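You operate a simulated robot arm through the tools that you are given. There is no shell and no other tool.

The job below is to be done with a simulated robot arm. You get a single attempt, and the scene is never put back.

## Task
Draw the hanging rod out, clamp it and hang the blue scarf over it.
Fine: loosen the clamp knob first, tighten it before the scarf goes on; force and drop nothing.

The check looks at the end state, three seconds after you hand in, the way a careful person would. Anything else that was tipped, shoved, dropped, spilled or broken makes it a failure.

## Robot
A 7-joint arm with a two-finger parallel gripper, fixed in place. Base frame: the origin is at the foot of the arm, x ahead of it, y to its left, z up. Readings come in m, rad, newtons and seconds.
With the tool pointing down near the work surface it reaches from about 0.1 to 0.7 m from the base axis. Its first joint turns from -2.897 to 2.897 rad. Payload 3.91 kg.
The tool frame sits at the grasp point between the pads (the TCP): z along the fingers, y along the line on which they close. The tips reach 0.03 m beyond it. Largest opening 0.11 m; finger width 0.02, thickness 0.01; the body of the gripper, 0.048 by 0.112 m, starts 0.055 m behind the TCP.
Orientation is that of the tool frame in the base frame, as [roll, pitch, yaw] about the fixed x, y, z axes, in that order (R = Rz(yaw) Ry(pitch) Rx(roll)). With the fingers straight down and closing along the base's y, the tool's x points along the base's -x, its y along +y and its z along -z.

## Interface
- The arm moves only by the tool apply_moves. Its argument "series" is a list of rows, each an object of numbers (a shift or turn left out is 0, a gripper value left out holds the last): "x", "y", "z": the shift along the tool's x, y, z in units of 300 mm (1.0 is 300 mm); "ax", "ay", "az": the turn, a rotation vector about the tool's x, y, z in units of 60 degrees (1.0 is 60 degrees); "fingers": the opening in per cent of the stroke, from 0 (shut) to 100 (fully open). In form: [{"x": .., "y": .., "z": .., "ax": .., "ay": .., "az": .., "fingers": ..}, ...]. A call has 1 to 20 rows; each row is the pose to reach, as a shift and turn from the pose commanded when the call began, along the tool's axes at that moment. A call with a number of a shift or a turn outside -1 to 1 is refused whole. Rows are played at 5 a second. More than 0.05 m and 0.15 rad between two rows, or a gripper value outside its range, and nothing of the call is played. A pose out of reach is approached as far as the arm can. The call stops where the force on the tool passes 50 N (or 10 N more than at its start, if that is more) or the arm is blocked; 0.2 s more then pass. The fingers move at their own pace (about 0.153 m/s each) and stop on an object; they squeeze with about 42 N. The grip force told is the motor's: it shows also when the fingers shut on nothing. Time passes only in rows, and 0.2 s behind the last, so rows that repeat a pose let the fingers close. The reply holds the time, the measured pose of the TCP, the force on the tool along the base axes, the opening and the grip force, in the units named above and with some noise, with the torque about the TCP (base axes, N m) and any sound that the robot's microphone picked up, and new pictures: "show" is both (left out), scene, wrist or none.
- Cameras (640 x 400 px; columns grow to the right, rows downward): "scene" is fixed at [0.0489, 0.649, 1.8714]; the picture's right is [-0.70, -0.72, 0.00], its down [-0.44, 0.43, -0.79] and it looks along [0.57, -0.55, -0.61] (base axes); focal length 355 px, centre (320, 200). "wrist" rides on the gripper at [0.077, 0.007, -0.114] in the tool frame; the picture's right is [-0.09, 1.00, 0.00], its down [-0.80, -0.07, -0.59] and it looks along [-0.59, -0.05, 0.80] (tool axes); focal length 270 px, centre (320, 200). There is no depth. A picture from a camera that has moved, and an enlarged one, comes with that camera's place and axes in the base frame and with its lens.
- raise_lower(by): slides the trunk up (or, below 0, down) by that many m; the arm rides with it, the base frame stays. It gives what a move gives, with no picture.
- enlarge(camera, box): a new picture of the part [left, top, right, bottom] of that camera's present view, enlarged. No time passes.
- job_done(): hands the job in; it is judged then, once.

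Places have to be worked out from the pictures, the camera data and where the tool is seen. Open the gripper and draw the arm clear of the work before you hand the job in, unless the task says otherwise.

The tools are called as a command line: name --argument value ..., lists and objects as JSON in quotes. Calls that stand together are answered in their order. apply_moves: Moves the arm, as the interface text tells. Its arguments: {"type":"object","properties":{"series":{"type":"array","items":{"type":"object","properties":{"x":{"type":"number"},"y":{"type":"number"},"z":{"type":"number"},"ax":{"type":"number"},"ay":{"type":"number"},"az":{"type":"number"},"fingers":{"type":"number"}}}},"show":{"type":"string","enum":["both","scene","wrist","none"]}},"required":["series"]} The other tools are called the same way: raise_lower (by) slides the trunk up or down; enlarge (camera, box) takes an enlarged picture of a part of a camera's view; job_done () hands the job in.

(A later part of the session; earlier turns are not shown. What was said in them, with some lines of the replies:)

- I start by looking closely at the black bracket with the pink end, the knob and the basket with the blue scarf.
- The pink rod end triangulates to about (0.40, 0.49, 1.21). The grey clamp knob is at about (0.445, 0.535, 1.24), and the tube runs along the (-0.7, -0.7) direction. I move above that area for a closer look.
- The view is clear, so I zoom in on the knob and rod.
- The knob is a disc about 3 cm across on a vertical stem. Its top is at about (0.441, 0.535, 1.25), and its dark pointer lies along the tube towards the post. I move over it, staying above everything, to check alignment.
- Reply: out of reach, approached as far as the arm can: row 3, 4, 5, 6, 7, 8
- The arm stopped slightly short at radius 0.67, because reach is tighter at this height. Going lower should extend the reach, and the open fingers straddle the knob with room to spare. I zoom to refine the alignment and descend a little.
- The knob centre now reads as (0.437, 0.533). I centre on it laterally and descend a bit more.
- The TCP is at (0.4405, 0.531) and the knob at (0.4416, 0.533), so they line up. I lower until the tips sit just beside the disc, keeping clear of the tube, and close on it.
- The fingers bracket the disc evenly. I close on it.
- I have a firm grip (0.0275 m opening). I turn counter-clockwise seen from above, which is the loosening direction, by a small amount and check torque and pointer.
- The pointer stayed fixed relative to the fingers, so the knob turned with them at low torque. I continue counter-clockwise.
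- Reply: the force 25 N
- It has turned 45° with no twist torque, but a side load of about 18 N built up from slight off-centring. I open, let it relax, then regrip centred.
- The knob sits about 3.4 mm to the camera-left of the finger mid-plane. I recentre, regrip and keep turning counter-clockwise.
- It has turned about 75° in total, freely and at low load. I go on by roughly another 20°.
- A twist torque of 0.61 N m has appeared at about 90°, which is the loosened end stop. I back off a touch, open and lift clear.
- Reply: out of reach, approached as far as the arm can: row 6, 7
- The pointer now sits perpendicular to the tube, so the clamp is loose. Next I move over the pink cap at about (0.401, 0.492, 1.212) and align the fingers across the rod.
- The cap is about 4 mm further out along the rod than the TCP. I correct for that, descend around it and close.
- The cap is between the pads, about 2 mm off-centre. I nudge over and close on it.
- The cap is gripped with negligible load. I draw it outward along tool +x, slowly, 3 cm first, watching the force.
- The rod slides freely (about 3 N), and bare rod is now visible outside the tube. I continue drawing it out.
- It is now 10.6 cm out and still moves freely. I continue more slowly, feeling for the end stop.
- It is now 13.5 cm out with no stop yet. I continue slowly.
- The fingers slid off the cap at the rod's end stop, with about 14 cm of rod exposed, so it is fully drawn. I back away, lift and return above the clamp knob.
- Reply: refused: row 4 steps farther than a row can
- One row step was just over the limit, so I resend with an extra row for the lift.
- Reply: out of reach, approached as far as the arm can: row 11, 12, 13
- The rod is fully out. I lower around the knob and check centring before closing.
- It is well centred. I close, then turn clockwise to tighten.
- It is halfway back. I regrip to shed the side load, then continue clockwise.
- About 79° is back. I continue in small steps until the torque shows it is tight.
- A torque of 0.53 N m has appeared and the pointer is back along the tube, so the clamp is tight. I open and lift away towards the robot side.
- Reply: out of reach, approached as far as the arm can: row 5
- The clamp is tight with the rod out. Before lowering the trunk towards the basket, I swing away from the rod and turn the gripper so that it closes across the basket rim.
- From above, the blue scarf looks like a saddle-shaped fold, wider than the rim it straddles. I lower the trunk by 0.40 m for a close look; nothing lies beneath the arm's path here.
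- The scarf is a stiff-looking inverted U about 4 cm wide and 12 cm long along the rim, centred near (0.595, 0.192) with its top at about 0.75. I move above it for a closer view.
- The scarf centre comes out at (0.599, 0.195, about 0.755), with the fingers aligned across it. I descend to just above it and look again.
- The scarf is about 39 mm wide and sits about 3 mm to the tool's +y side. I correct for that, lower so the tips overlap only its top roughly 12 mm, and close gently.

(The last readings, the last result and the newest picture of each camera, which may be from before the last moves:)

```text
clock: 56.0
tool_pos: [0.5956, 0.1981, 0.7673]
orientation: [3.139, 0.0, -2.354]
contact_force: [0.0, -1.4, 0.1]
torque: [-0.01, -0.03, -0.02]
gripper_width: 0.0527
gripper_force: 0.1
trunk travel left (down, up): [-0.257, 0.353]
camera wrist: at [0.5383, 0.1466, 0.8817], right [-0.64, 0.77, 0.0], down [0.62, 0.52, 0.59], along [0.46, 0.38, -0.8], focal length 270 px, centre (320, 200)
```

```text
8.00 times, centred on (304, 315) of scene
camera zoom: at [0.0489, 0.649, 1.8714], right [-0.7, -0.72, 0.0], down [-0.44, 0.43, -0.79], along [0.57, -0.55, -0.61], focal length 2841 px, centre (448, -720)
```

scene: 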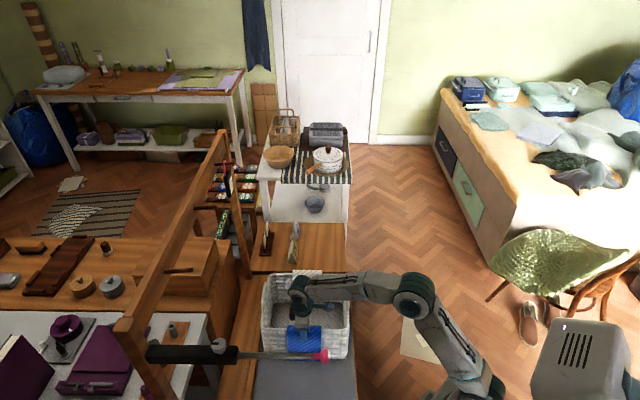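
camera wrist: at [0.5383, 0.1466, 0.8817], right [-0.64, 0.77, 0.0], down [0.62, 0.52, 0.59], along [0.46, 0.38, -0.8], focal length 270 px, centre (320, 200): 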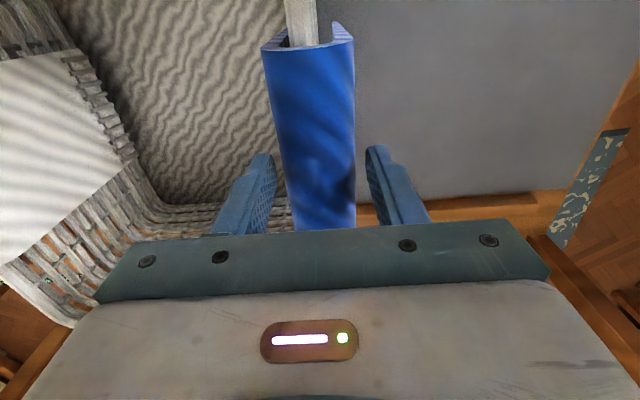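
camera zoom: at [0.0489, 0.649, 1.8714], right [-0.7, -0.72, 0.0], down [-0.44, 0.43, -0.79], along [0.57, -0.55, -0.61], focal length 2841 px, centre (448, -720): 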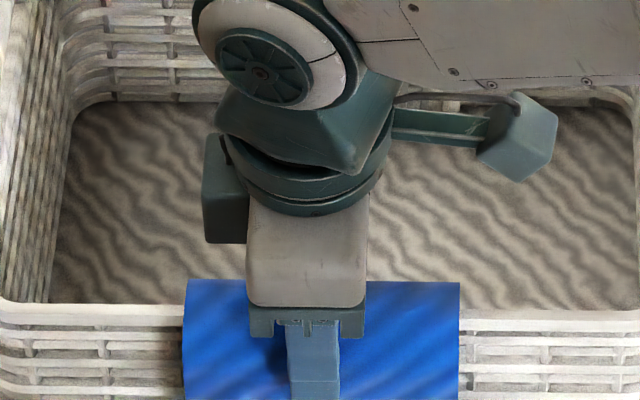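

The fingers bracket the scarf's crown evenly. I close in small stages to see where they meet it.

apply_moves --series '[{"fingers": 42}, {"fingers": 38}, {"fingers": 34}, {"fingers": 34}]' --show "wrist"

enlarge --camera "wrist" --box '[220, 0, 460, 150]'

```text
clock: 57.0
tool_pos: [0.5969, 0.1986, 0.7676]
orientation: [-3.141, 0.0, -2.355]
contact_force: [-1.0, -0.6, 0.5]
torque: [0.01, 0.04, 0.04]
gripper_width: 0.0423
gripper_force: 42.0
trunk travel left (down, up): [-0.257, 0.353]
camera wrist: at [0.5383, 0.1466, 0.8818], right [-0.64, 0.77, 0.0], down [0.62, 0.52, 0.59], along [0.46, 0.38, -0.8], focal length 270 px, centre (320, 200)
```

wrist: 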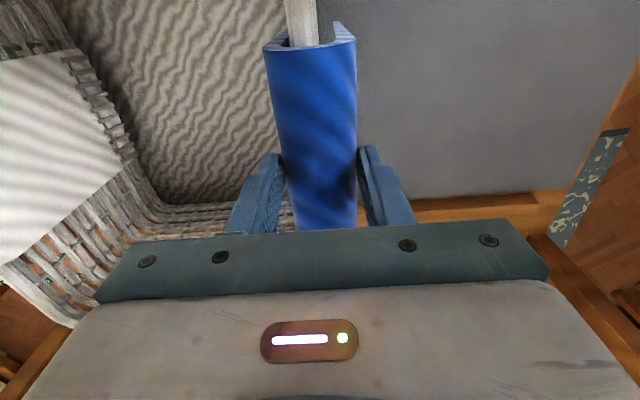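

```text
2.67 times, centred on (340, 75) of wrist
camera zoom: at [0.5383, 0.1466, 0.8818], right [-0.64, 0.77, 0.0], down [0.62, 0.52, 0.59], along [0.46, 0.38, -0.8], focal length 721 px, centre (267, 533)
```

zoom: 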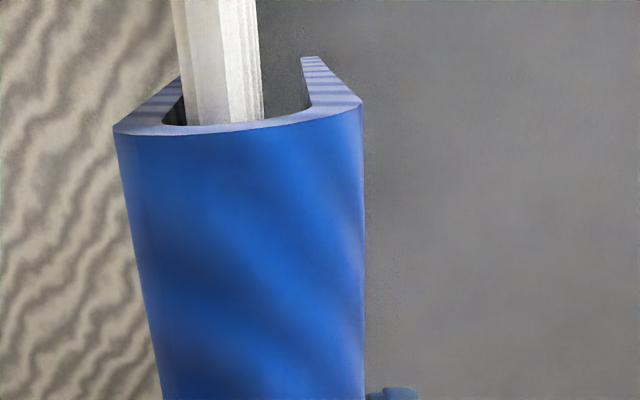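

The fingers stopped at 42 mm with full grip force, so the scarf is stiff and holds its U shape, clear of the rim. I lift it straight up slowly at first.

apply_moves --series '[{"z": -0.02, "fingers": 25}, {"z": -0.04}, {"z": -0.06}, {"z": -0.09}, {"z": -0.09}]'

enlarge --camera "scene" --box '[240, 280, 368, 360]'

enlarge --camera "wrist" --box '[180, 0, 500, 200]'

```text
clock: 58.2
tool_pos: [0.5954, 0.1983, 0.7941]
orientation: [3.142, -0.001, -2.353]
contact_force: [0.5, -0.4, -0.6]
torque: [0.03, 0.0, -0.03]
gripper_width: 0.0422
gripper_force: 41.4
trunk travel left (down, up): [-0.257, 0.353]
camera wrist: at [0.5373, 0.1464, 0.9088], right [-0.64, 0.77, 0.0], down [0.62, 0.52, 0.59], along [0.46, 0.38, -0.8], focal length 270 px, centre (320, 200)
```

scene: 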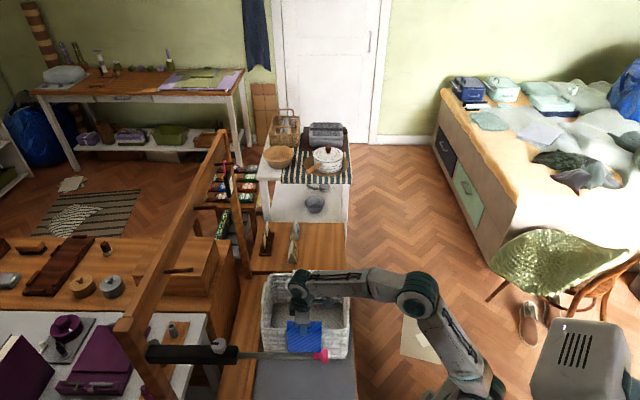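
wrist: 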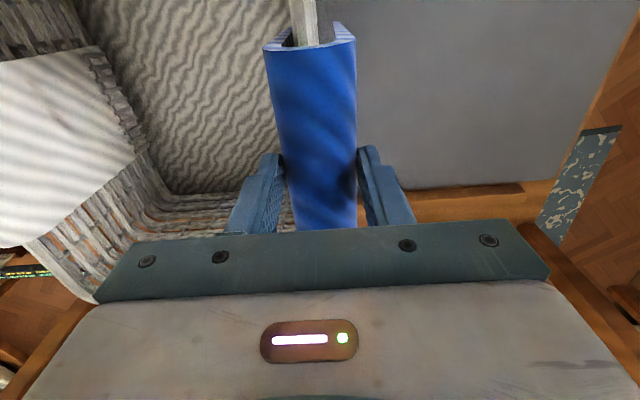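

```text
5.00 times, centred on (304, 320) of scene
camera zoom: at [0.0489, 0.649, 1.8714], right [-0.7, -0.72, 0.0], down [-0.44, 0.43, -0.79], along [0.57, -0.55, -0.61], focal length 1775 px, centre (400, -400)
```

zoom: 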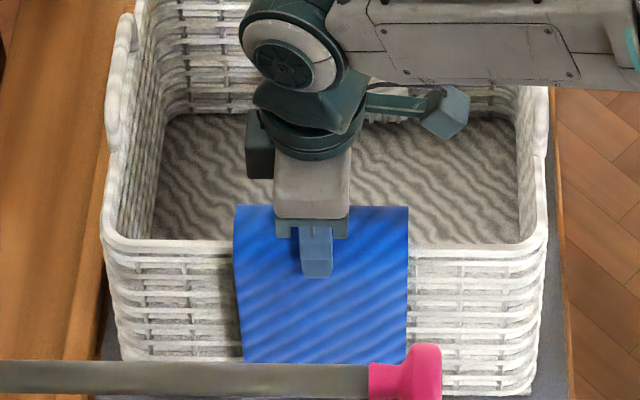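

```text
2.00 times, centred on (340, 100) of wrist
camera zoom: at [0.5373, 0.1464, 0.9088], right [-0.64, 0.77, 0.0], down [0.62, 0.52, 0.59], along [0.46, 0.38, -0.8], focal length 541 px, centre (280, 400)
```

zoom: 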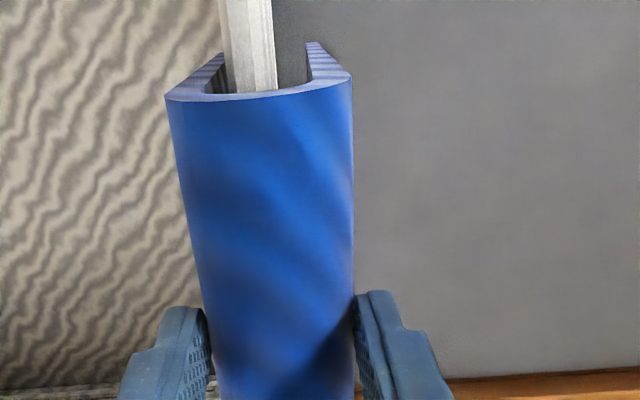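

The scarf lifts cleanly and the basket has not moved. I raise it well clear of the rim, check, then draw back towards open space.

apply_moves --series '[{"z": -0.09}, {"z": -0.18}, {"z": -0.27}, {"z": -0.36}, {"z": -0.45}, {"z": -0.54}, {"z": -0.62}, {"z": -0.68}, {"z": -0.7}, {"z": -0.7}]'

enlarge --camera "scene" --box '[240, 250, 400, 370]'

```text
clock: 60.4
tool_pos: [0.5966, 0.1972, 1.0039]
orientation: [3.141, 0.001, -2.354]
contact_force: [-1.0, 0.8, -1.0]
torque: [-0.02, 0.02, 0.02]
gripper_width: 0.042
gripper_force: 41.9
trunk travel left (down, up): [-0.257, 0.353]
camera wrist: at [0.5379, 0.1465, 1.1183], right [-0.64, 0.77, 0.0], down [0.62, 0.52, 0.59], along [0.45, 0.38, -0.8], focal length 270 px, centre (320, 200)
```

scene: 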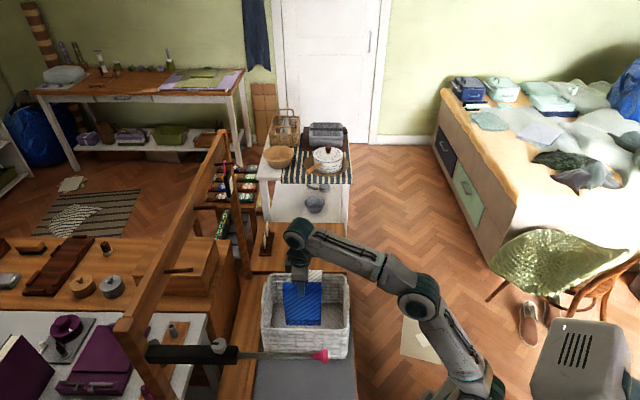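
wrist: 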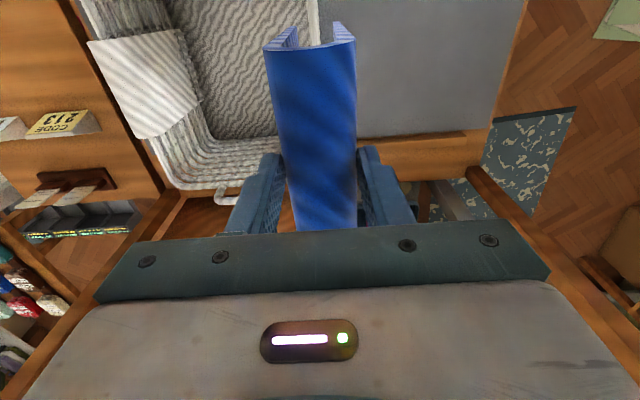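

```text
3.33 times, centred on (320, 310) of scene
camera zoom: at [0.0489, 0.649, 1.8714], right [-0.7, -0.72, 0.0], down [-0.44, 0.43, -0.79], along [0.57, -0.55, -0.61], focal length 1184 px, centre (320, -167)
```

zoom: 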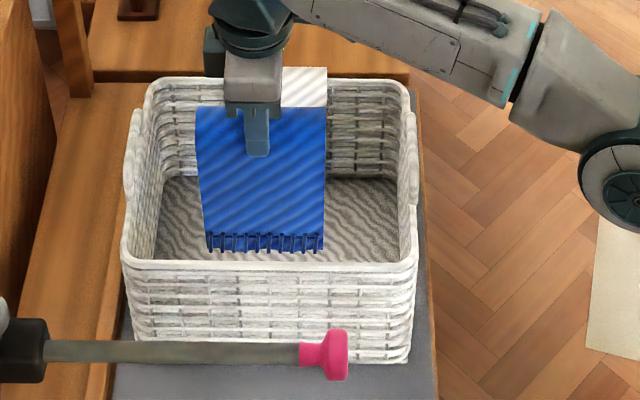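

The scarf is held securely and clear of the basket, with its fringe about 19 cm below the TCP. I draw back from the basket before raising the trunk.

apply_moves --series '[{"x": 0.07, "z": -0.02}, {"x": 0.15, "z": -0.04}, {"x": 0.23, "z": -0.06}, {"x": 0.31, "z": -0.08}, {"x": 0.38, "z": -0.1}, {"x": 0.44, "z": -0.12}, {"x": 0.47, "z": -0.13}, {"x": 0.47, "z": -0.13}]' --show "scene"

raise_lower --by 0.353

apply_moves --series '[{"x": 0.0}]'

```text
clock: 62.2
tool_pos: [0.497, 0.0966, 1.0413]
orientation: [3.141, 0.001, -2.357]
contact_force: [-0.6, 0.3, -0.7]
torque: [0.01, -0.02, 0.0]
gripper_width: 0.0413
gripper_force: 42.2
trunk travel left (down, up): [-0.257, 0.353]
```

scene: 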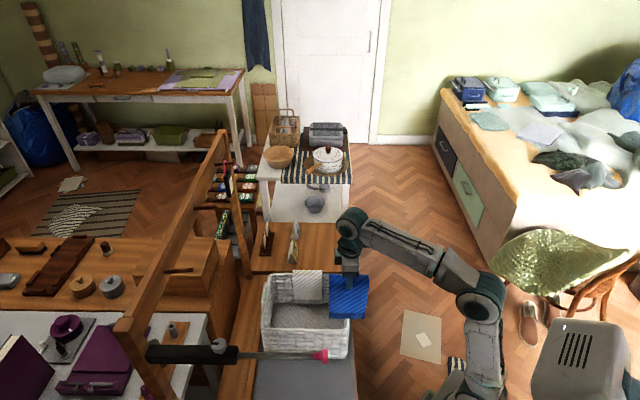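

```text
clock: 65.7
tool_pos: [0.4973, 0.0967, 1.3955]
orientation: [3.14, -0.001, -2.356]
contact_force: [-0.5, -0.6, -1.5]
torque: [0.0, 0.03, -0.01]
gripper_width: 0.0414
gripper_force: 41.9
trunk travel left (down, up): [-0.61, 0.0]
```

```text
clock: 66.1
tool_pos: [0.4954, 0.0968, 1.3949]
orientation: [-3.141, -0.001, -2.354]
contact_force: [-0.2, -0.1, -1.0]
torque: [0.03, 0.02, 0.0]
gripper_width: 0.0414
gripper_force: 42.2
trunk travel left (down, up): [-0.61, 0.0]
camera wrist: at [0.4383, 0.0454, 1.5094], right [-0.64, 0.77, 0.0], down [0.62, 0.52, 0.59], along [0.46, 0.38, -0.8], focal length 270 px, centre (320, 200)
```

scene: 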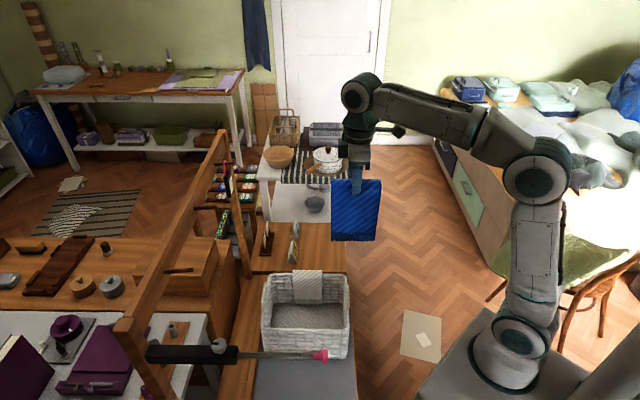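
wrist: 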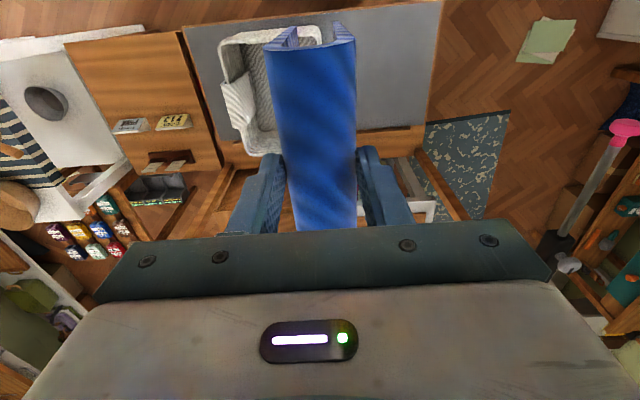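

The scarf is up beside the work area. I measure its drop before carrying it over the rod.

enlarge --camera "scene" --box '[300, 160, 428, 250]'

enlarge --camera "wrist" --box '[240, 0, 400, 100]'

```text
4.44 times, centred on (364, 205) of scene
camera zoom: at [0.0489, 0.649, 1.8714], right [-0.7, -0.72, 0.0], down [-0.44, 0.43, -0.79], along [0.57, -0.55, -0.61], focal length 1578 px, centre (124, 178)
```

zoom: 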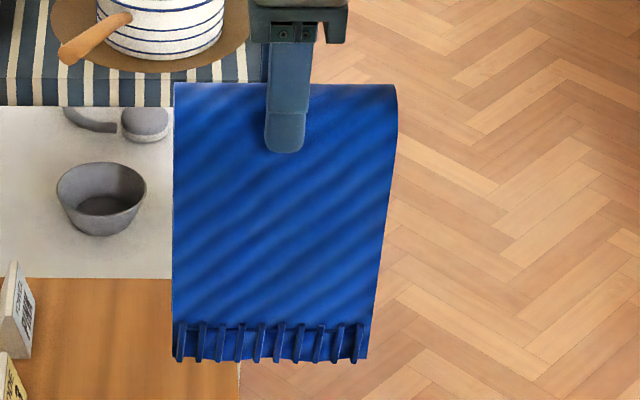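

```text
4.00 times, centred on (320, 50) of wrist
camera zoom: at [0.4383, 0.0454, 1.5094], right [-0.64, 0.77, 0.0], down [0.62, 0.52, 0.59], along [0.46, 0.38, -0.8], focal length 1081 px, centre (320, 800)
```

zoom: 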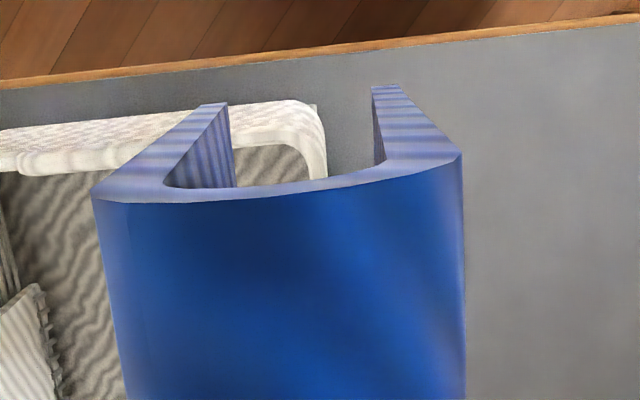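

The fringe hangs 0.188 m below the TCP, so I need the TCP at about 1.43–1.44 m to pass over the rod (top about 1.22). I raise first and carry the scarf halfway across.

apply_moves --series '[{"z": -0.05}, {"z": -0.1}, {"x": -0.03, "y": 0.07, "z": -0.15}, {"x": -0.06, "y": 0.14, "z": -0.16}, {"x": -0.1, "y": 0.22, "z": -0.16}, {"x": -0.14, "y": 0.3, "z": -0.16}, {"x": -0.18, "y": 0.38, "z": -0.16}, {"x": -0.22, "y": 0.46, "z": -0.16}, {"x": -0.25, "y": 0.53, "z": -0.16}, {"x": -0.272, "y": 0.577, "z": -0.16}, {"x": -0.272, "y": 0.577, "z": -0.16}]'

enlarge --camera "scene" --box '[180, 230, 372, 370]'

```text
clock: 68.5
tool_pos: [0.4314, 0.2758, 1.4422]
orientation: [3.141, -0.001, -2.355]
contact_force: [0.2, -0.7, -0.4]
torque: [-0.02, 0.01, 0.0]
gripper_width: 0.0409
gripper_force: 42.3
trunk travel left (down, up): [-0.61, 0.0]
camera wrist: at [0.3734, 0.2254, 1.5566], right [-0.64, 0.77, 0.0], down [0.62, 0.52, 0.59], along [0.46, 0.38, -0.8], focal length 270 px, centre (320, 200)
```

scene: 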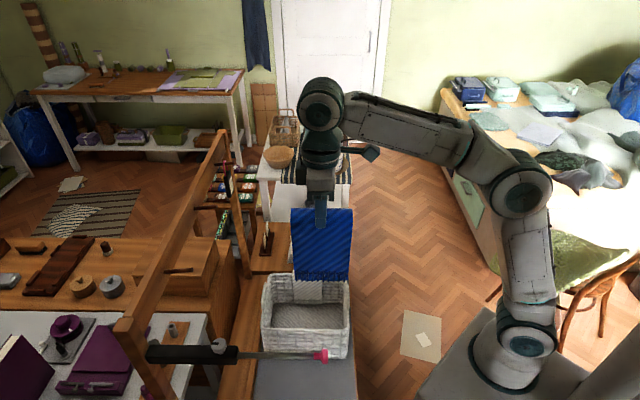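
wrist: 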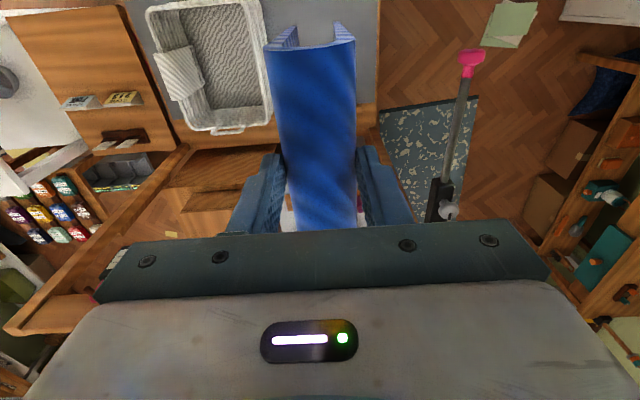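

```text
2.86 times, centred on (276, 300) of scene
camera zoom: at [0.0489, 0.649, 1.8714], right [-0.7, -0.72, 0.0], down [-0.44, 0.43, -0.79], along [0.57, -0.55, -0.61], focal length 1014 px, centre (446, -86)
```

zoom: 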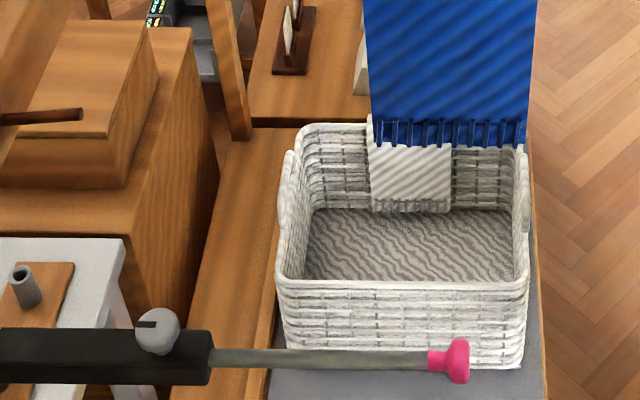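

The fringe is at about 1.254, above the rod and cap at 1.22. I carry on to above the middle of the bare rod.

apply_moves --series '[{"x": -0.03, "y": 0.07}, {"x": -0.065, "y": 0.14}, {"x": -0.1, "y": 0.21}, {"x": -0.13, "y": 0.28}, {"x": -0.165, "y": 0.35}, {"x": -0.2, "y": 0.42}, {"x": -0.23, "y": 0.48}, {"x": -0.25, "y": 0.53}, {"x": -0.265, "y": 0.565}, {"x": -0.272, "y": 0.582}, {"x": -0.272, "y": 0.582}]'

enlarge --camera "scene" --box '[180, 280, 340, 380]'

enlarge --camera "wrist" --box '[240, 0, 400, 100]'

```text
clock: 70.9
tool_pos: [0.3622, 0.4547, 1.4372]
orientation: [-3.141, 0.001, -2.356]
contact_force: [-0.2, -0.6, -1.0]
torque: [-0.04, 0.0, 0.04]
gripper_width: 0.0406
gripper_force: 42.4
out of reach, approached as far as the arm can: row 9, 10, 11
trunk travel left (down, up): [-0.61, 0.0]
camera wrist: at [0.304, 0.4036, 1.5514], right [-0.64, 0.77, 0.0], down [0.62, 0.52, 0.6], along [0.46, 0.38, -0.8], focal length 270 px, centre (320, 200)
```

scene: 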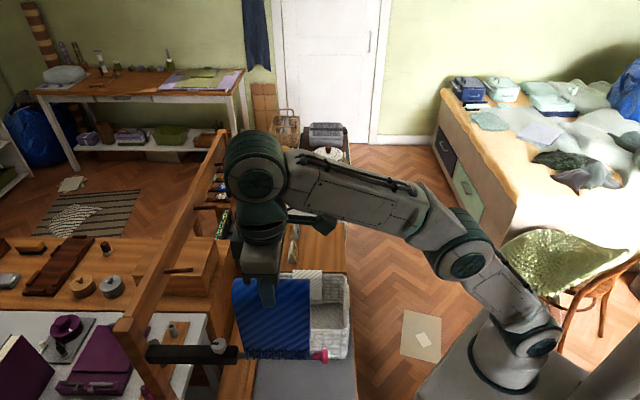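
wrist: 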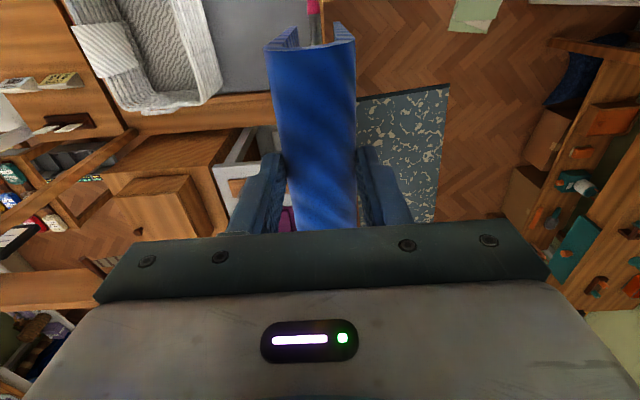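

```text
4.00 times, centred on (260, 330) of scene
camera zoom: at [0.0489, 0.649, 1.8714], right [-0.7, -0.72, 0.0], down [-0.44, 0.43, -0.79], along [0.57, -0.55, -0.61], focal length 1420 px, centre (560, -320)
```

zoom: 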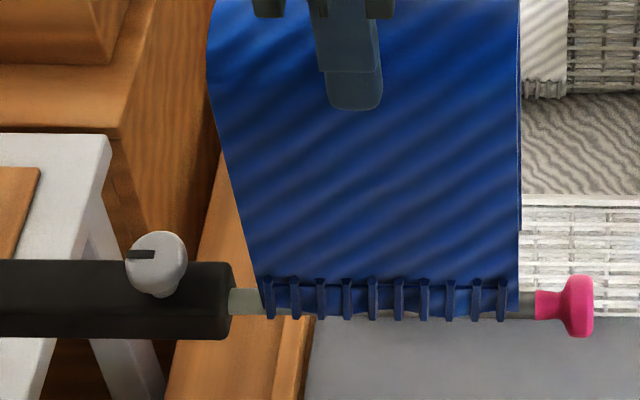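

```text
4.00 times, centred on (320, 50) of wrist
camera zoom: at [0.304, 0.4036, 1.5514], right [-0.64, 0.77, 0.0], down [0.62, 0.52, 0.6], along [0.46, 0.38, -0.8], focal length 1081 px, centre (320, 800)
```

zoom: 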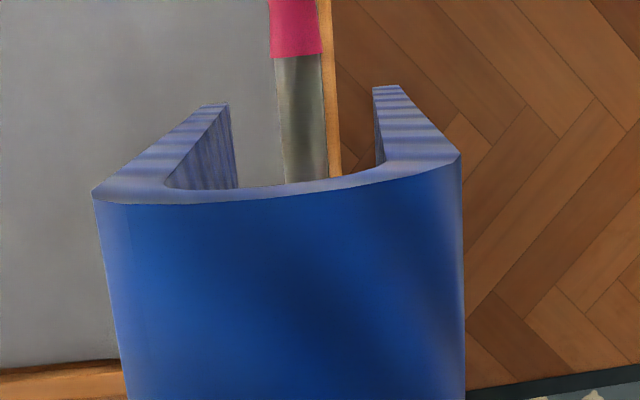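

The U straddles the rod line within about 1.5 mm, and the scarf is centred along the bare section. I lower it straight down over the rod in stages.

apply_moves --series '[{"y": -0.003, "z": 0.05}, {"y": -0.003, "z": 0.1}, {"y": -0.003, "z": 0.15}, {"y": -0.003, "z": 0.2}, {"y": -0.003, "z": 0.25}, {"y": -0.003, "z": 0.3}, {"y": -0.003, "z": 0.3}]'

enlarge --camera "scene" --box '[180, 300, 340, 400]'

enlarge --camera "wrist" --box '[240, 0, 400, 100]'

```text
clock: 72.5
tool_pos: [0.3648, 0.4544, 1.3466]
orientation: [-3.141, -0.001, -2.356]
contact_force: [0.2, 0.3, -1.6]
torque: [-0.02, -0.01, 0.0]
gripper_width: 0.0405
gripper_force: 41.8
trunk travel left (down, up): [-0.61, 0.0]
camera wrist: at [0.3059, 0.4025, 1.4607], right [-0.64, 0.77, 0.0], down [0.62, 0.52, 0.59], along [0.46, 0.38, -0.8], focal length 270 px, centre (320, 200)
```

scene: 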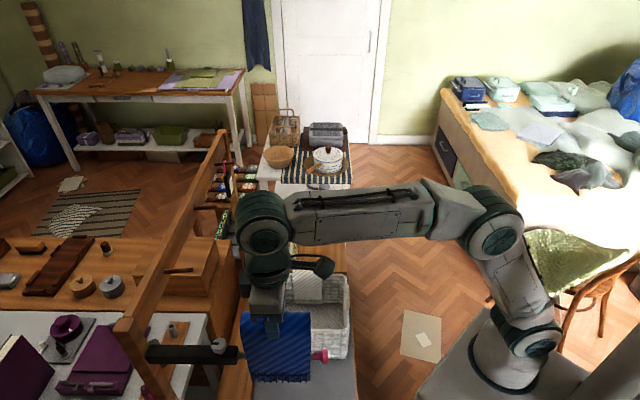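
wrist: 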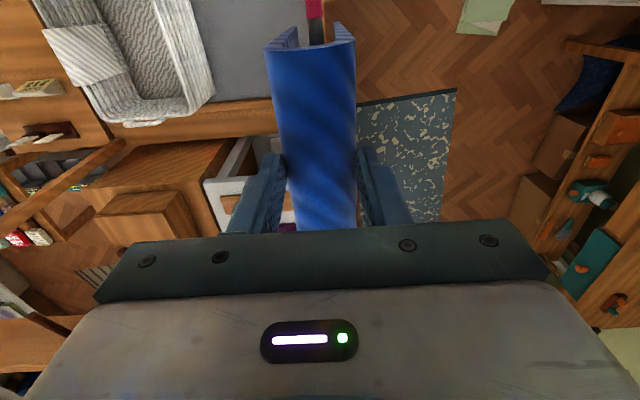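

```text
4.00 times, centred on (260, 350) of scene
camera zoom: at [0.0489, 0.649, 1.8714], right [-0.7, -0.72, 0.0], down [-0.44, 0.43, -0.79], along [0.57, -0.55, -0.61], focal length 1420 px, centre (560, -400)
```

zoom: 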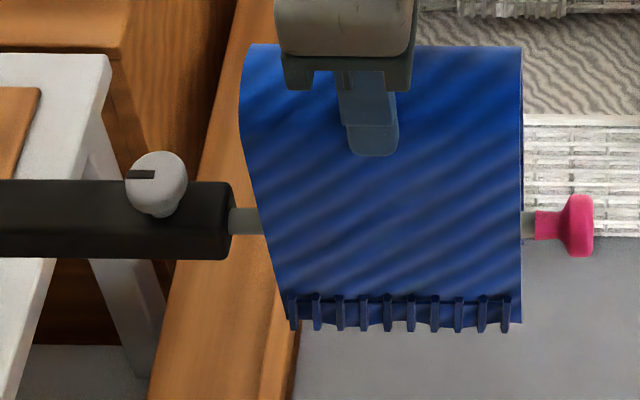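

```text
4.00 times, centred on (320, 50) of wrist
camera zoom: at [0.3059, 0.4025, 1.4607], right [-0.64, 0.77, 0.0], down [0.62, 0.52, 0.59], along [0.46, 0.38, -0.8], focal length 1081 px, centre (320, 800)
```

zoom: 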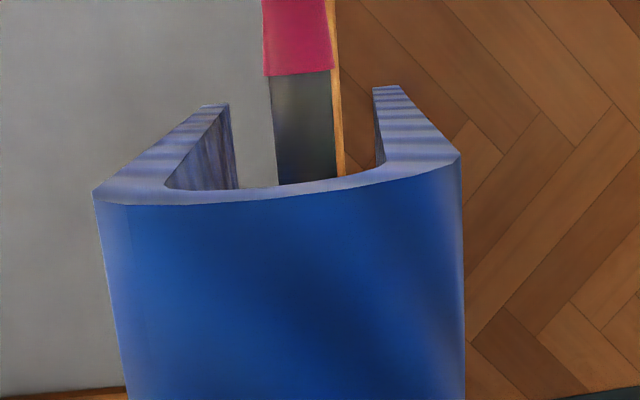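

The rod is centred inside the U, with margin at both ends. I continue down to just above contact.

apply_moves --series '[{"x": -0.005, "z": 0.06}, {"x": -0.01, "z": 0.12}, {"x": -0.01, "z": 0.18}, {"x": -0.01, "z": 0.23}, {"x": -0.01, "z": 0.27}, {"x": -0.01, "z": 0.3}, {"x": -0.01, "z": 0.3}]'

enlarge --camera "scene" --box '[180, 300, 340, 400]'

enlarge --camera "wrist" --box '[240, 0, 400, 100]'

```text
clock: 74.1
tool_pos: [0.3657, 0.4549, 1.2564]
orientation: [-3.141, 0.0, -2.355]
contact_force: [0.4, 0.8, -1.4]
torque: [-0.03, 0.0, 0.02]
gripper_width: 0.0404
gripper_force: 41.9
trunk travel left (down, up): [-0.61, 0.0]
camera wrist: at [0.3068, 0.4032, 1.3714], right [-0.64, 0.77, 0.0], down [0.62, 0.52, 0.59], along [0.46, 0.38, -0.8], focal length 270 px, centre (320, 200)
```

scene: 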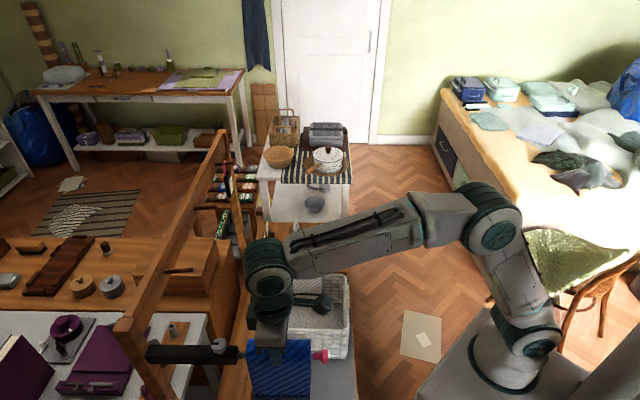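
wrist: 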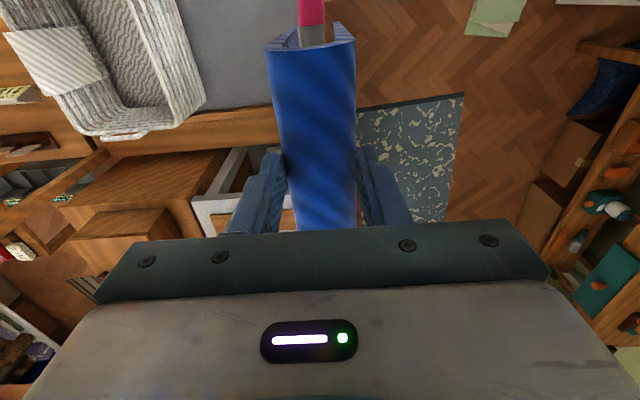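

```text
4.00 times, centred on (260, 350) of scene
camera zoom: at [0.0489, 0.649, 1.8714], right [-0.7, -0.72, 0.0], down [-0.44, 0.43, -0.79], along [0.57, -0.55, -0.61], focal length 1420 px, centre (560, -400)
```

zoom: 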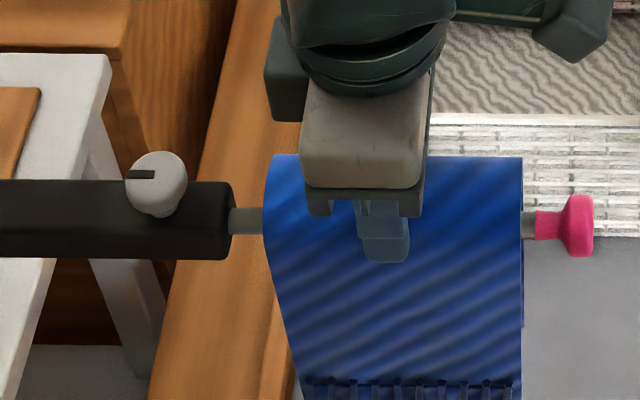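

```text
4.00 times, centred on (320, 50) of wrist
camera zoom: at [0.3068, 0.4032, 1.3714], right [-0.64, 0.77, 0.0], down [0.62, 0.52, 0.59], along [0.46, 0.38, -0.8], focal length 1081 px, centre (320, 800)
```

zoom: 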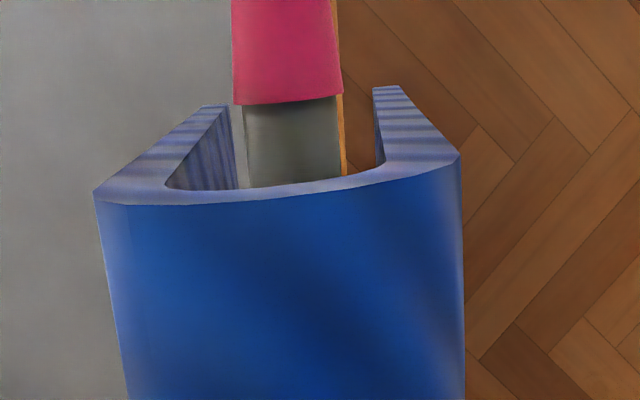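

The crown is now just above the rod. I lower the last bit in 3 mm steps, watching for contact.

apply_moves --series '[{"y": 0.005, "z": 0.01}, {"y": 0.005, "z": 0.02}, {"y": 0.005, "z": 0.03}, {"y": 0.005, "z": 0.03}]' --show "none"

```text
clock: 75.1
tool_pos: [0.3642, 0.4552, 1.2485]
orientation: [3.14, -0.001, -2.356]
contact_force: [0.4, -0.3, -0.5]
torque: [0.01, 0.0, -0.01]
gripper_width: 0.0399
gripper_force: 41.7
trunk travel left (down, up): [-0.61, 0.0]
```

No contact yet, so I continue gently.

apply_moves --series '[{"z": 0.008}, {"z": 0.016}, {"z": 0.024}, {"z": 0.024}]' --show "wrist"

enlarge --camera "scene" --box '[180, 300, 340, 400]'

enlarge --camera "wrist" --box '[240, 0, 400, 100]'

```text
clock: 76.1
tool_pos: [0.3641, 0.4574, 1.2419]
orientation: [-3.141, 0.0, -2.354]
contact_force: [0.0, 0.0, -0.9]
torque: [0.02, 0.0, -0.01]
gripper_width: 0.0398
gripper_force: 41.6
trunk travel left (down, up): [-0.61, 0.0]
camera wrist: at [0.3062, 0.4049, 1.3556], right [-0.64, 0.77, 0.0], down [0.62, 0.52, 0.59], along [0.46, 0.38, -0.8], focal length 270 px, centre (320, 200)
```

wrist: 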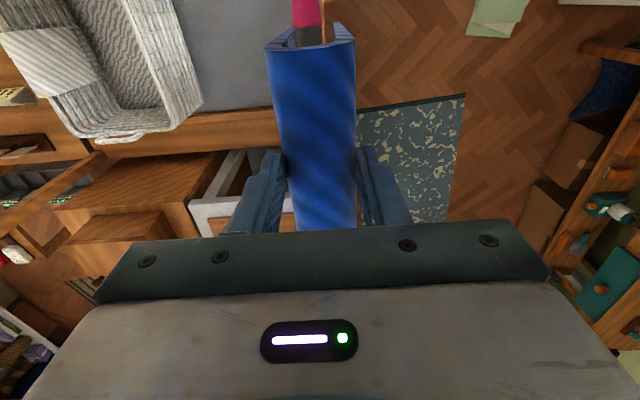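

```text
4.00 times, centred on (260, 350) of scene
camera zoom: at [0.0489, 0.649, 1.8714], right [-0.7, -0.72, 0.0], down [-0.44, 0.43, -0.79], along [0.57, -0.55, -0.61], focal length 1420 px, centre (560, -400)
```

zoom: 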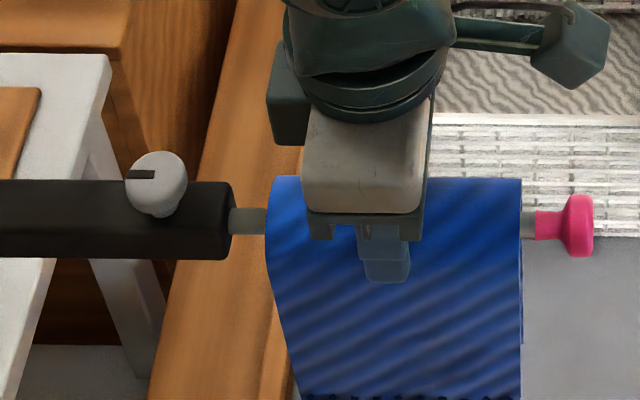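

```text
4.00 times, centred on (320, 50) of wrist
camera zoom: at [0.3062, 0.4049, 1.3556], right [-0.64, 0.77, 0.0], down [0.62, 0.52, 0.59], along [0.46, 0.38, -0.8], focal length 1081 px, centre (320, 800)
```

zoom: 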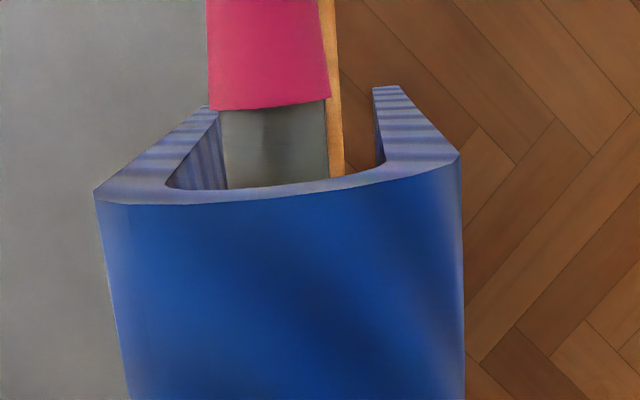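

It is centred and still not touching. I go down further in 2 mm steps.

apply_moves --series '[{"z": 0.007}, {"z": 0.014}, {"z": 0.021}, {"z": 0.028}, {"z": 0.028}]' --show "none"

```text
clock: 77.3
tool_pos: [0.3645, 0.4561, 1.2372]
orientation: [-3.141, 0.006, -2.357]
contact_force: [4.3, 5.0, 30.0]
torque: [-0.09, 0.1, -0.02]
gripper_width: 0.0398
gripper_force: 42.1
trunk travel left (down, up): [-0.61, 0.0]
```

Contact: the scarf rests on the rod at TCP z of about 1.237. I ease back to remove the load before releasing.

apply_moves --series '[{"z": -0.007}, {"z": -0.011}, {"z": -0.011}]' --show "wrist"

enlarge --camera "scene" --box '[180, 300, 340, 400]'

enlarge --camera "wrist" --box '[240, 0, 400, 100]'

```text
clock: 78.1
tool_pos: [0.3643, 0.4558, 1.2361]
orientation: [-3.14, 0.0, -2.355]
contact_force: [3.6, 4.9, 21.6]
torque: [0.34, -0.31, 0.06]
gripper_width: 0.0399
gripper_force: 41.5
trunk travel left (down, up): [-0.61, 0.0]
camera wrist: at [0.3055, 0.4044, 1.3506], right [-0.64, 0.77, 0.0], down [0.62, 0.52, 0.59], along [0.46, 0.38, -0.8], focal length 270 px, centre (320, 200)
```

wrist: 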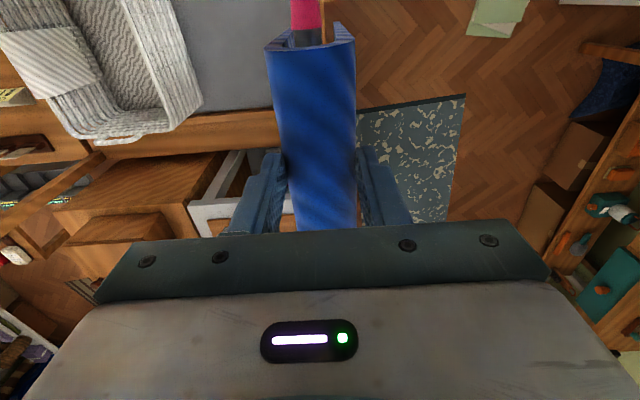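

```text
4.00 times, centred on (260, 350) of scene
camera zoom: at [0.0489, 0.649, 1.8714], right [-0.7, -0.72, 0.0], down [-0.44, 0.43, -0.79], along [0.57, -0.55, -0.61], focal length 1420 px, centre (560, -400)
```

zoom: 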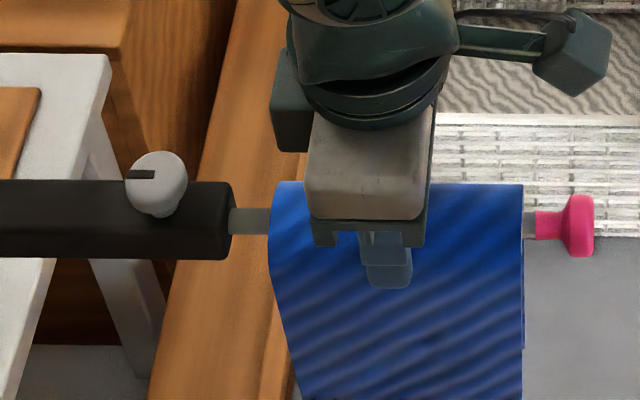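

```text
4.00 times, centred on (320, 50) of wrist
camera zoom: at [0.3055, 0.4044, 1.3506], right [-0.64, 0.77, 0.0], down [0.62, 0.52, 0.59], along [0.46, 0.38, -0.8], focal length 1081 px, centre (320, 800)
```

zoom: 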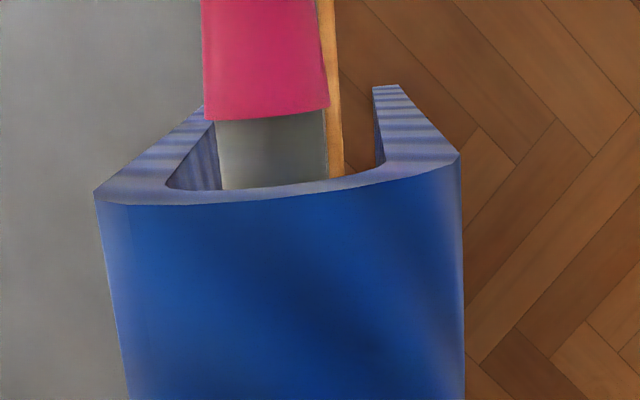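

There is still about 20 N on it, so I ease up another 2 mm.

apply_moves --series '[{"z": -0.005}, {"z": -0.008}, {"z": -0.008}]' --show "none"

```text
clock: 78.9
tool_pos: [0.3643, 0.4563, 1.2365]
orientation: [3.142, -0.004, -2.355]
contact_force: [0.2, -1.2, 2.5]
torque: [0.11, -0.09, 0.02]
gripper_width: 0.0397
gripper_force: 41.6
trunk travel left (down, up): [-0.61, 0.0]
```

The load is down to 2.5 N with the scarf just resting on the rod. I open the fingers gently.

apply_moves --series '[{"fingers": 40}, {"fingers": 45}, {"fingers": 50}, {"fingers": 55}, {"fingers": 60}, {"fingers": 60}]'

enlarge --camera "scene" --box '[180, 300, 340, 400]'

enlarge --camera "wrist" --box '[180, 0, 500, 200]'

```text
clock: 80.3
tool_pos: [0.3649, 0.4554, 1.2376]
orientation: [3.141, -0.001, -2.354]
contact_force: [-0.2, -0.4, 0.0]
torque: [0.0, -0.01, 0.0]
gripper_width: 0.066
gripper_force: 0.0
trunk travel left (down, up): [-0.61, 0.0]
camera wrist: at [0.3064, 0.405, 1.3523], right [-0.64, 0.77, 0.0], down [0.62, 0.52, 0.59], along [0.46, 0.38, -0.8], focal length 270 px, centre (320, 200)
```

scene: 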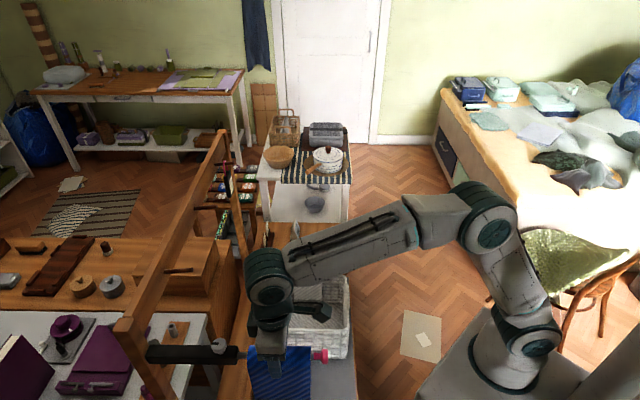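
wrist: 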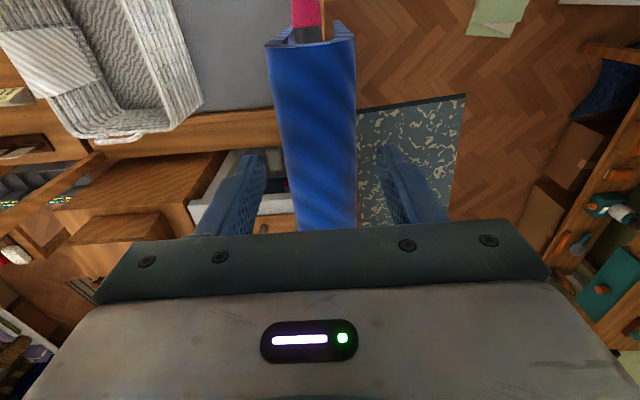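

```text
4.00 times, centred on (260, 350) of scene
camera zoom: at [0.0489, 0.649, 1.8714], right [-0.7, -0.72, 0.0], down [-0.44, 0.43, -0.79], along [0.57, -0.55, -0.61], focal length 1420 px, centre (560, -400)
```

zoom: 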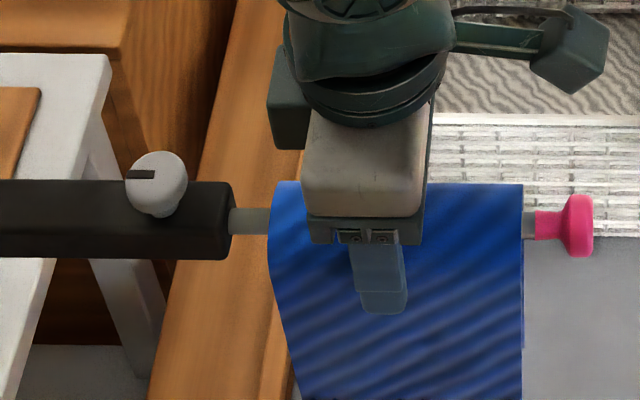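

```text
2.00 times, centred on (340, 100) of wrist
camera zoom: at [0.3064, 0.405, 1.3523], right [-0.64, 0.77, 0.0], down [0.62, 0.52, 0.59], along [0.46, 0.38, -0.8], focal length 541 px, centre (280, 400)
```

zoom: 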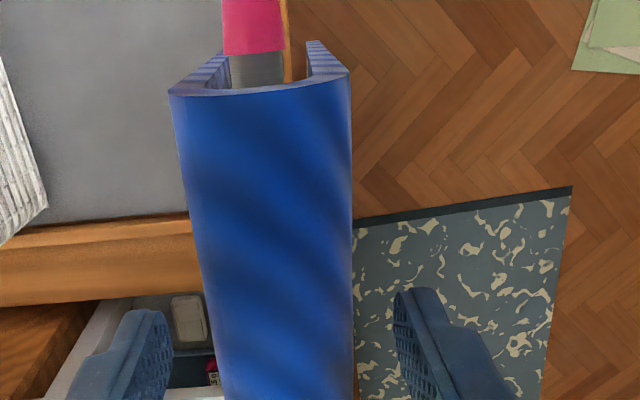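

The scarf hangs on the rod with the fingers clear on both sides. I rise straight up and withdraw.

apply_moves --series '[{"z": -0.04, "fingers": 60}, {"z": -0.09}, {"z": -0.15}, {"z": -0.22}, {"z": -0.3}, {"z": -0.38}, {"x": 0.1, "z": -0.48}, {"x": 0.2, "y": -0.06, "z": -0.55}, {"x": 0.28, "y": -0.16, "z": -0.6}, {"x": 0.3, "y": -0.29, "z": -0.6}, {"x": 0.3, "y": -0.42, "z": -0.6}, {"x": 0.3, "y": -0.55, "z": -0.6}, {"x": 0.3, "y": -0.68, "z": -0.6}, {"x": 0.3, "y": -0.8, "z": -0.6}, {"x": 0.3, "y": -0.8, "z": -0.6}]'

enlarge --camera "scene" --box '[180, 300, 340, 400]'

enlarge --camera "scene" --box '[100, 200, 420, 400]'

```text
clock: 83.5
tool_pos: [0.4701, 0.2205, 1.4181]
orientation: [3.141, -0.001, -2.354]
contact_force: [-0.4, 0.3, 0.4]
torque: [0.0, -0.01, 0.02]
gripper_width: 0.0658
gripper_force: 0.0
trunk travel left (down, up): [-0.61, 0.0]
camera wrist: at [0.4117, 0.1697, 1.5333], right [-0.64, 0.77, 0.0], down [0.62, 0.52, 0.59], along [0.46, 0.38, -0.8], focal length 270 px, centre (320, 200)
```

scene: 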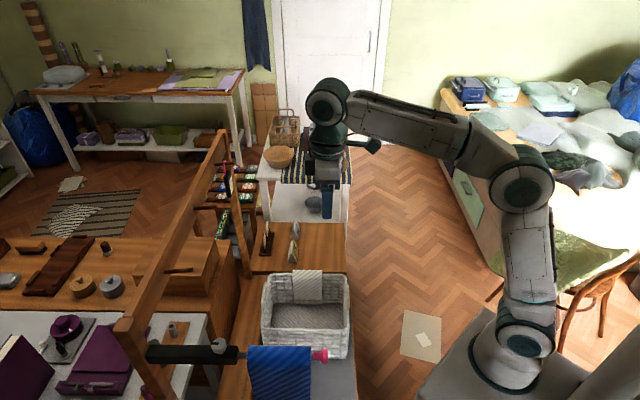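
wrist: 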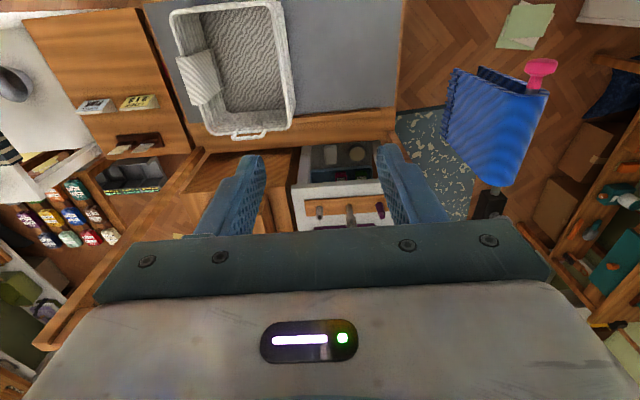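

```text
4.00 times, centred on (260, 350) of scene
camera zoom: at [0.0489, 0.649, 1.8714], right [-0.7, -0.72, 0.0], down [-0.44, 0.43, -0.79], along [0.57, -0.55, -0.61], focal length 1420 px, centre (560, -400)
```

zoom: 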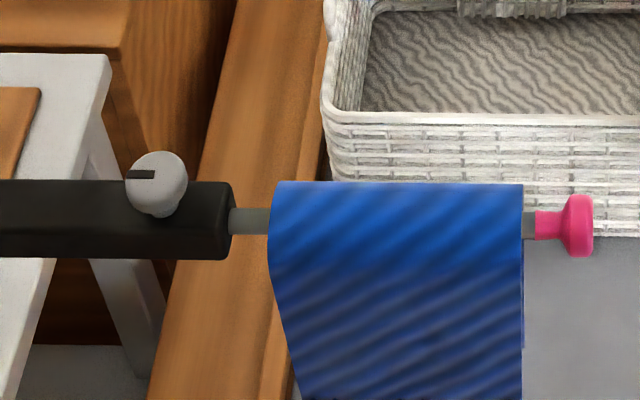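

```text
2.00 times, centred on (260, 300) of scene
camera zoom: at [0.0489, 0.649, 1.8714], right [-0.7, -0.72, 0.0], down [-0.44, 0.43, -0.79], along [0.57, -0.55, -0.61], focal length 710 px, centre (440, 0)
```

zoom: 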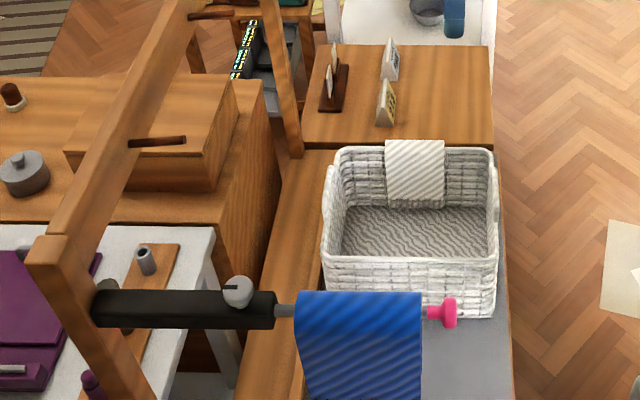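

The scarf hangs level on the clamped rod with one flap on each side. The pointer is in the tight position, and the basket and white scarf are undisturbed. I open the gripper fully and wait a moment to confirm nothing moves.

apply_moves --series '[{"fingers": 100}, {"x": 0.08, "y": -0.08, "fingers": 100}, {"x": 0.16, "y": -0.16, "fingers": 100}, {"x": 0.16, "y": -0.16, "fingers": 100}, {"x": 0.16, "y": -0.16, "fingers": 100}]'

enlarge --camera "wrist" --box '[440, 20, 640, 200]'

enlarge --camera "scene" --box '[180, 300, 340, 400]'

```text
clock: 84.7
tool_pos: [0.4711, 0.1532, 1.4177]
orientation: [3.139, -0.002, -2.356]
contact_force: [-0.2, -0.2, 0.4]
torque: [0.01, 0.0, 0.03]
gripper_width: 0.1101
gripper_force: 0.1
trunk travel left (down, up): [-0.61, 0.0]
camera wrist: at [0.413, 0.1022, 1.5319], right [-0.64, 0.77, 0.0], down [0.62, 0.52, 0.59], along [0.46, 0.38, -0.8], focal length 270 px, centre (320, 200)
```

scene: 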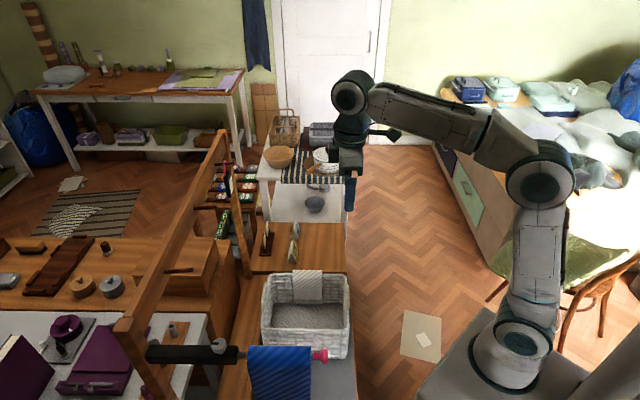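
wrist: 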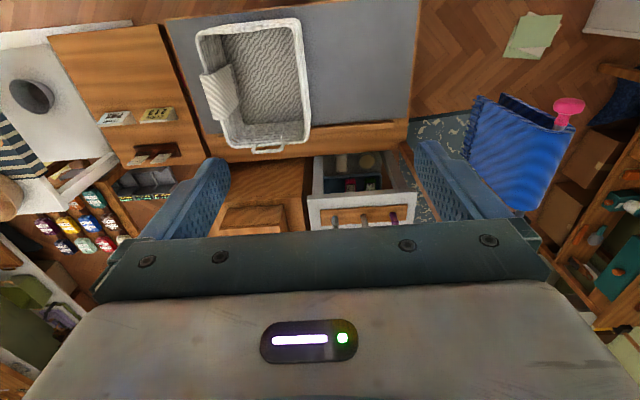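

```text
2.22 times, centred on (540, 110) of wrist
camera zoom: at [0.413, 0.1022, 1.5319], right [-0.64, 0.77, 0.0], down [0.62, 0.52, 0.59], along [0.46, 0.38, -0.8], focal length 601 px, centre (-169, 400)
```

zoom: 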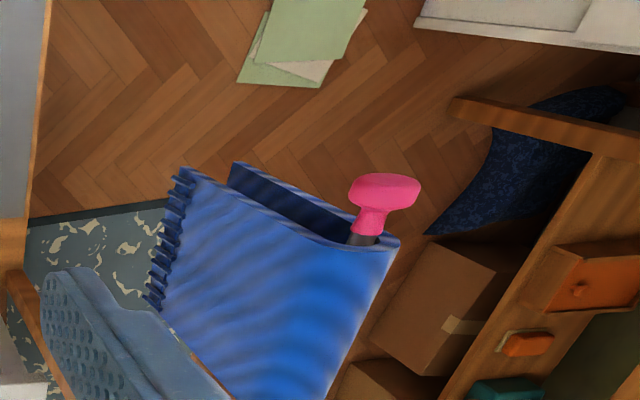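

```text
4.00 times, centred on (260, 350) of scene
camera zoom: at [0.0489, 0.649, 1.8714], right [-0.7, -0.72, 0.0], down [-0.44, 0.43, -0.79], along [0.57, -0.55, -0.61], focal length 1420 px, centre (560, -400)
```

zoom: 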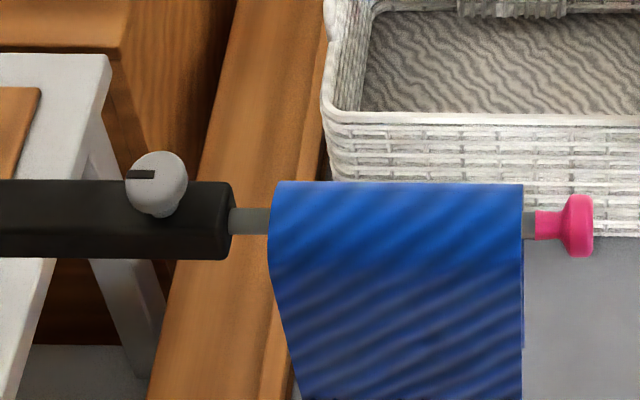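

The final pictures show the rod out, the clamp tight, the blue scarf hanging still over the rod, and the gripper open and clear. I hand the job in.

job_done

```text
The job is handed in.
```

The hanging rod is drawn out to its end stop, the clamp is tightened, and the blue scarf hangs over the rod with one flap on each side. The job is handed in; I have no verdict back yet.

- **Clamp:** I loosened the knob first, turning it about 90° to its end stop. I tightened it back until it resisted, with its pointer in the starting position, before the scarf went on.
- **Rod:** About 14 cm of bare rod is showing. When the rod reached its end stop, the fingers slid off the pink cap. I saw no damage, and the rod stayed where it was.
- **Scarf:** I lifted it off the basket rim and lowered it over the rod. It met the rod with about 30 N before I eased back to almost no load and let go. It was hanging still and level in the last pictures.
- **Surroundings:** The basket and the white scarf look undisturbed in the last pictures, and I saw nothing dropped. The gripper is open and the arm is clear of the work.
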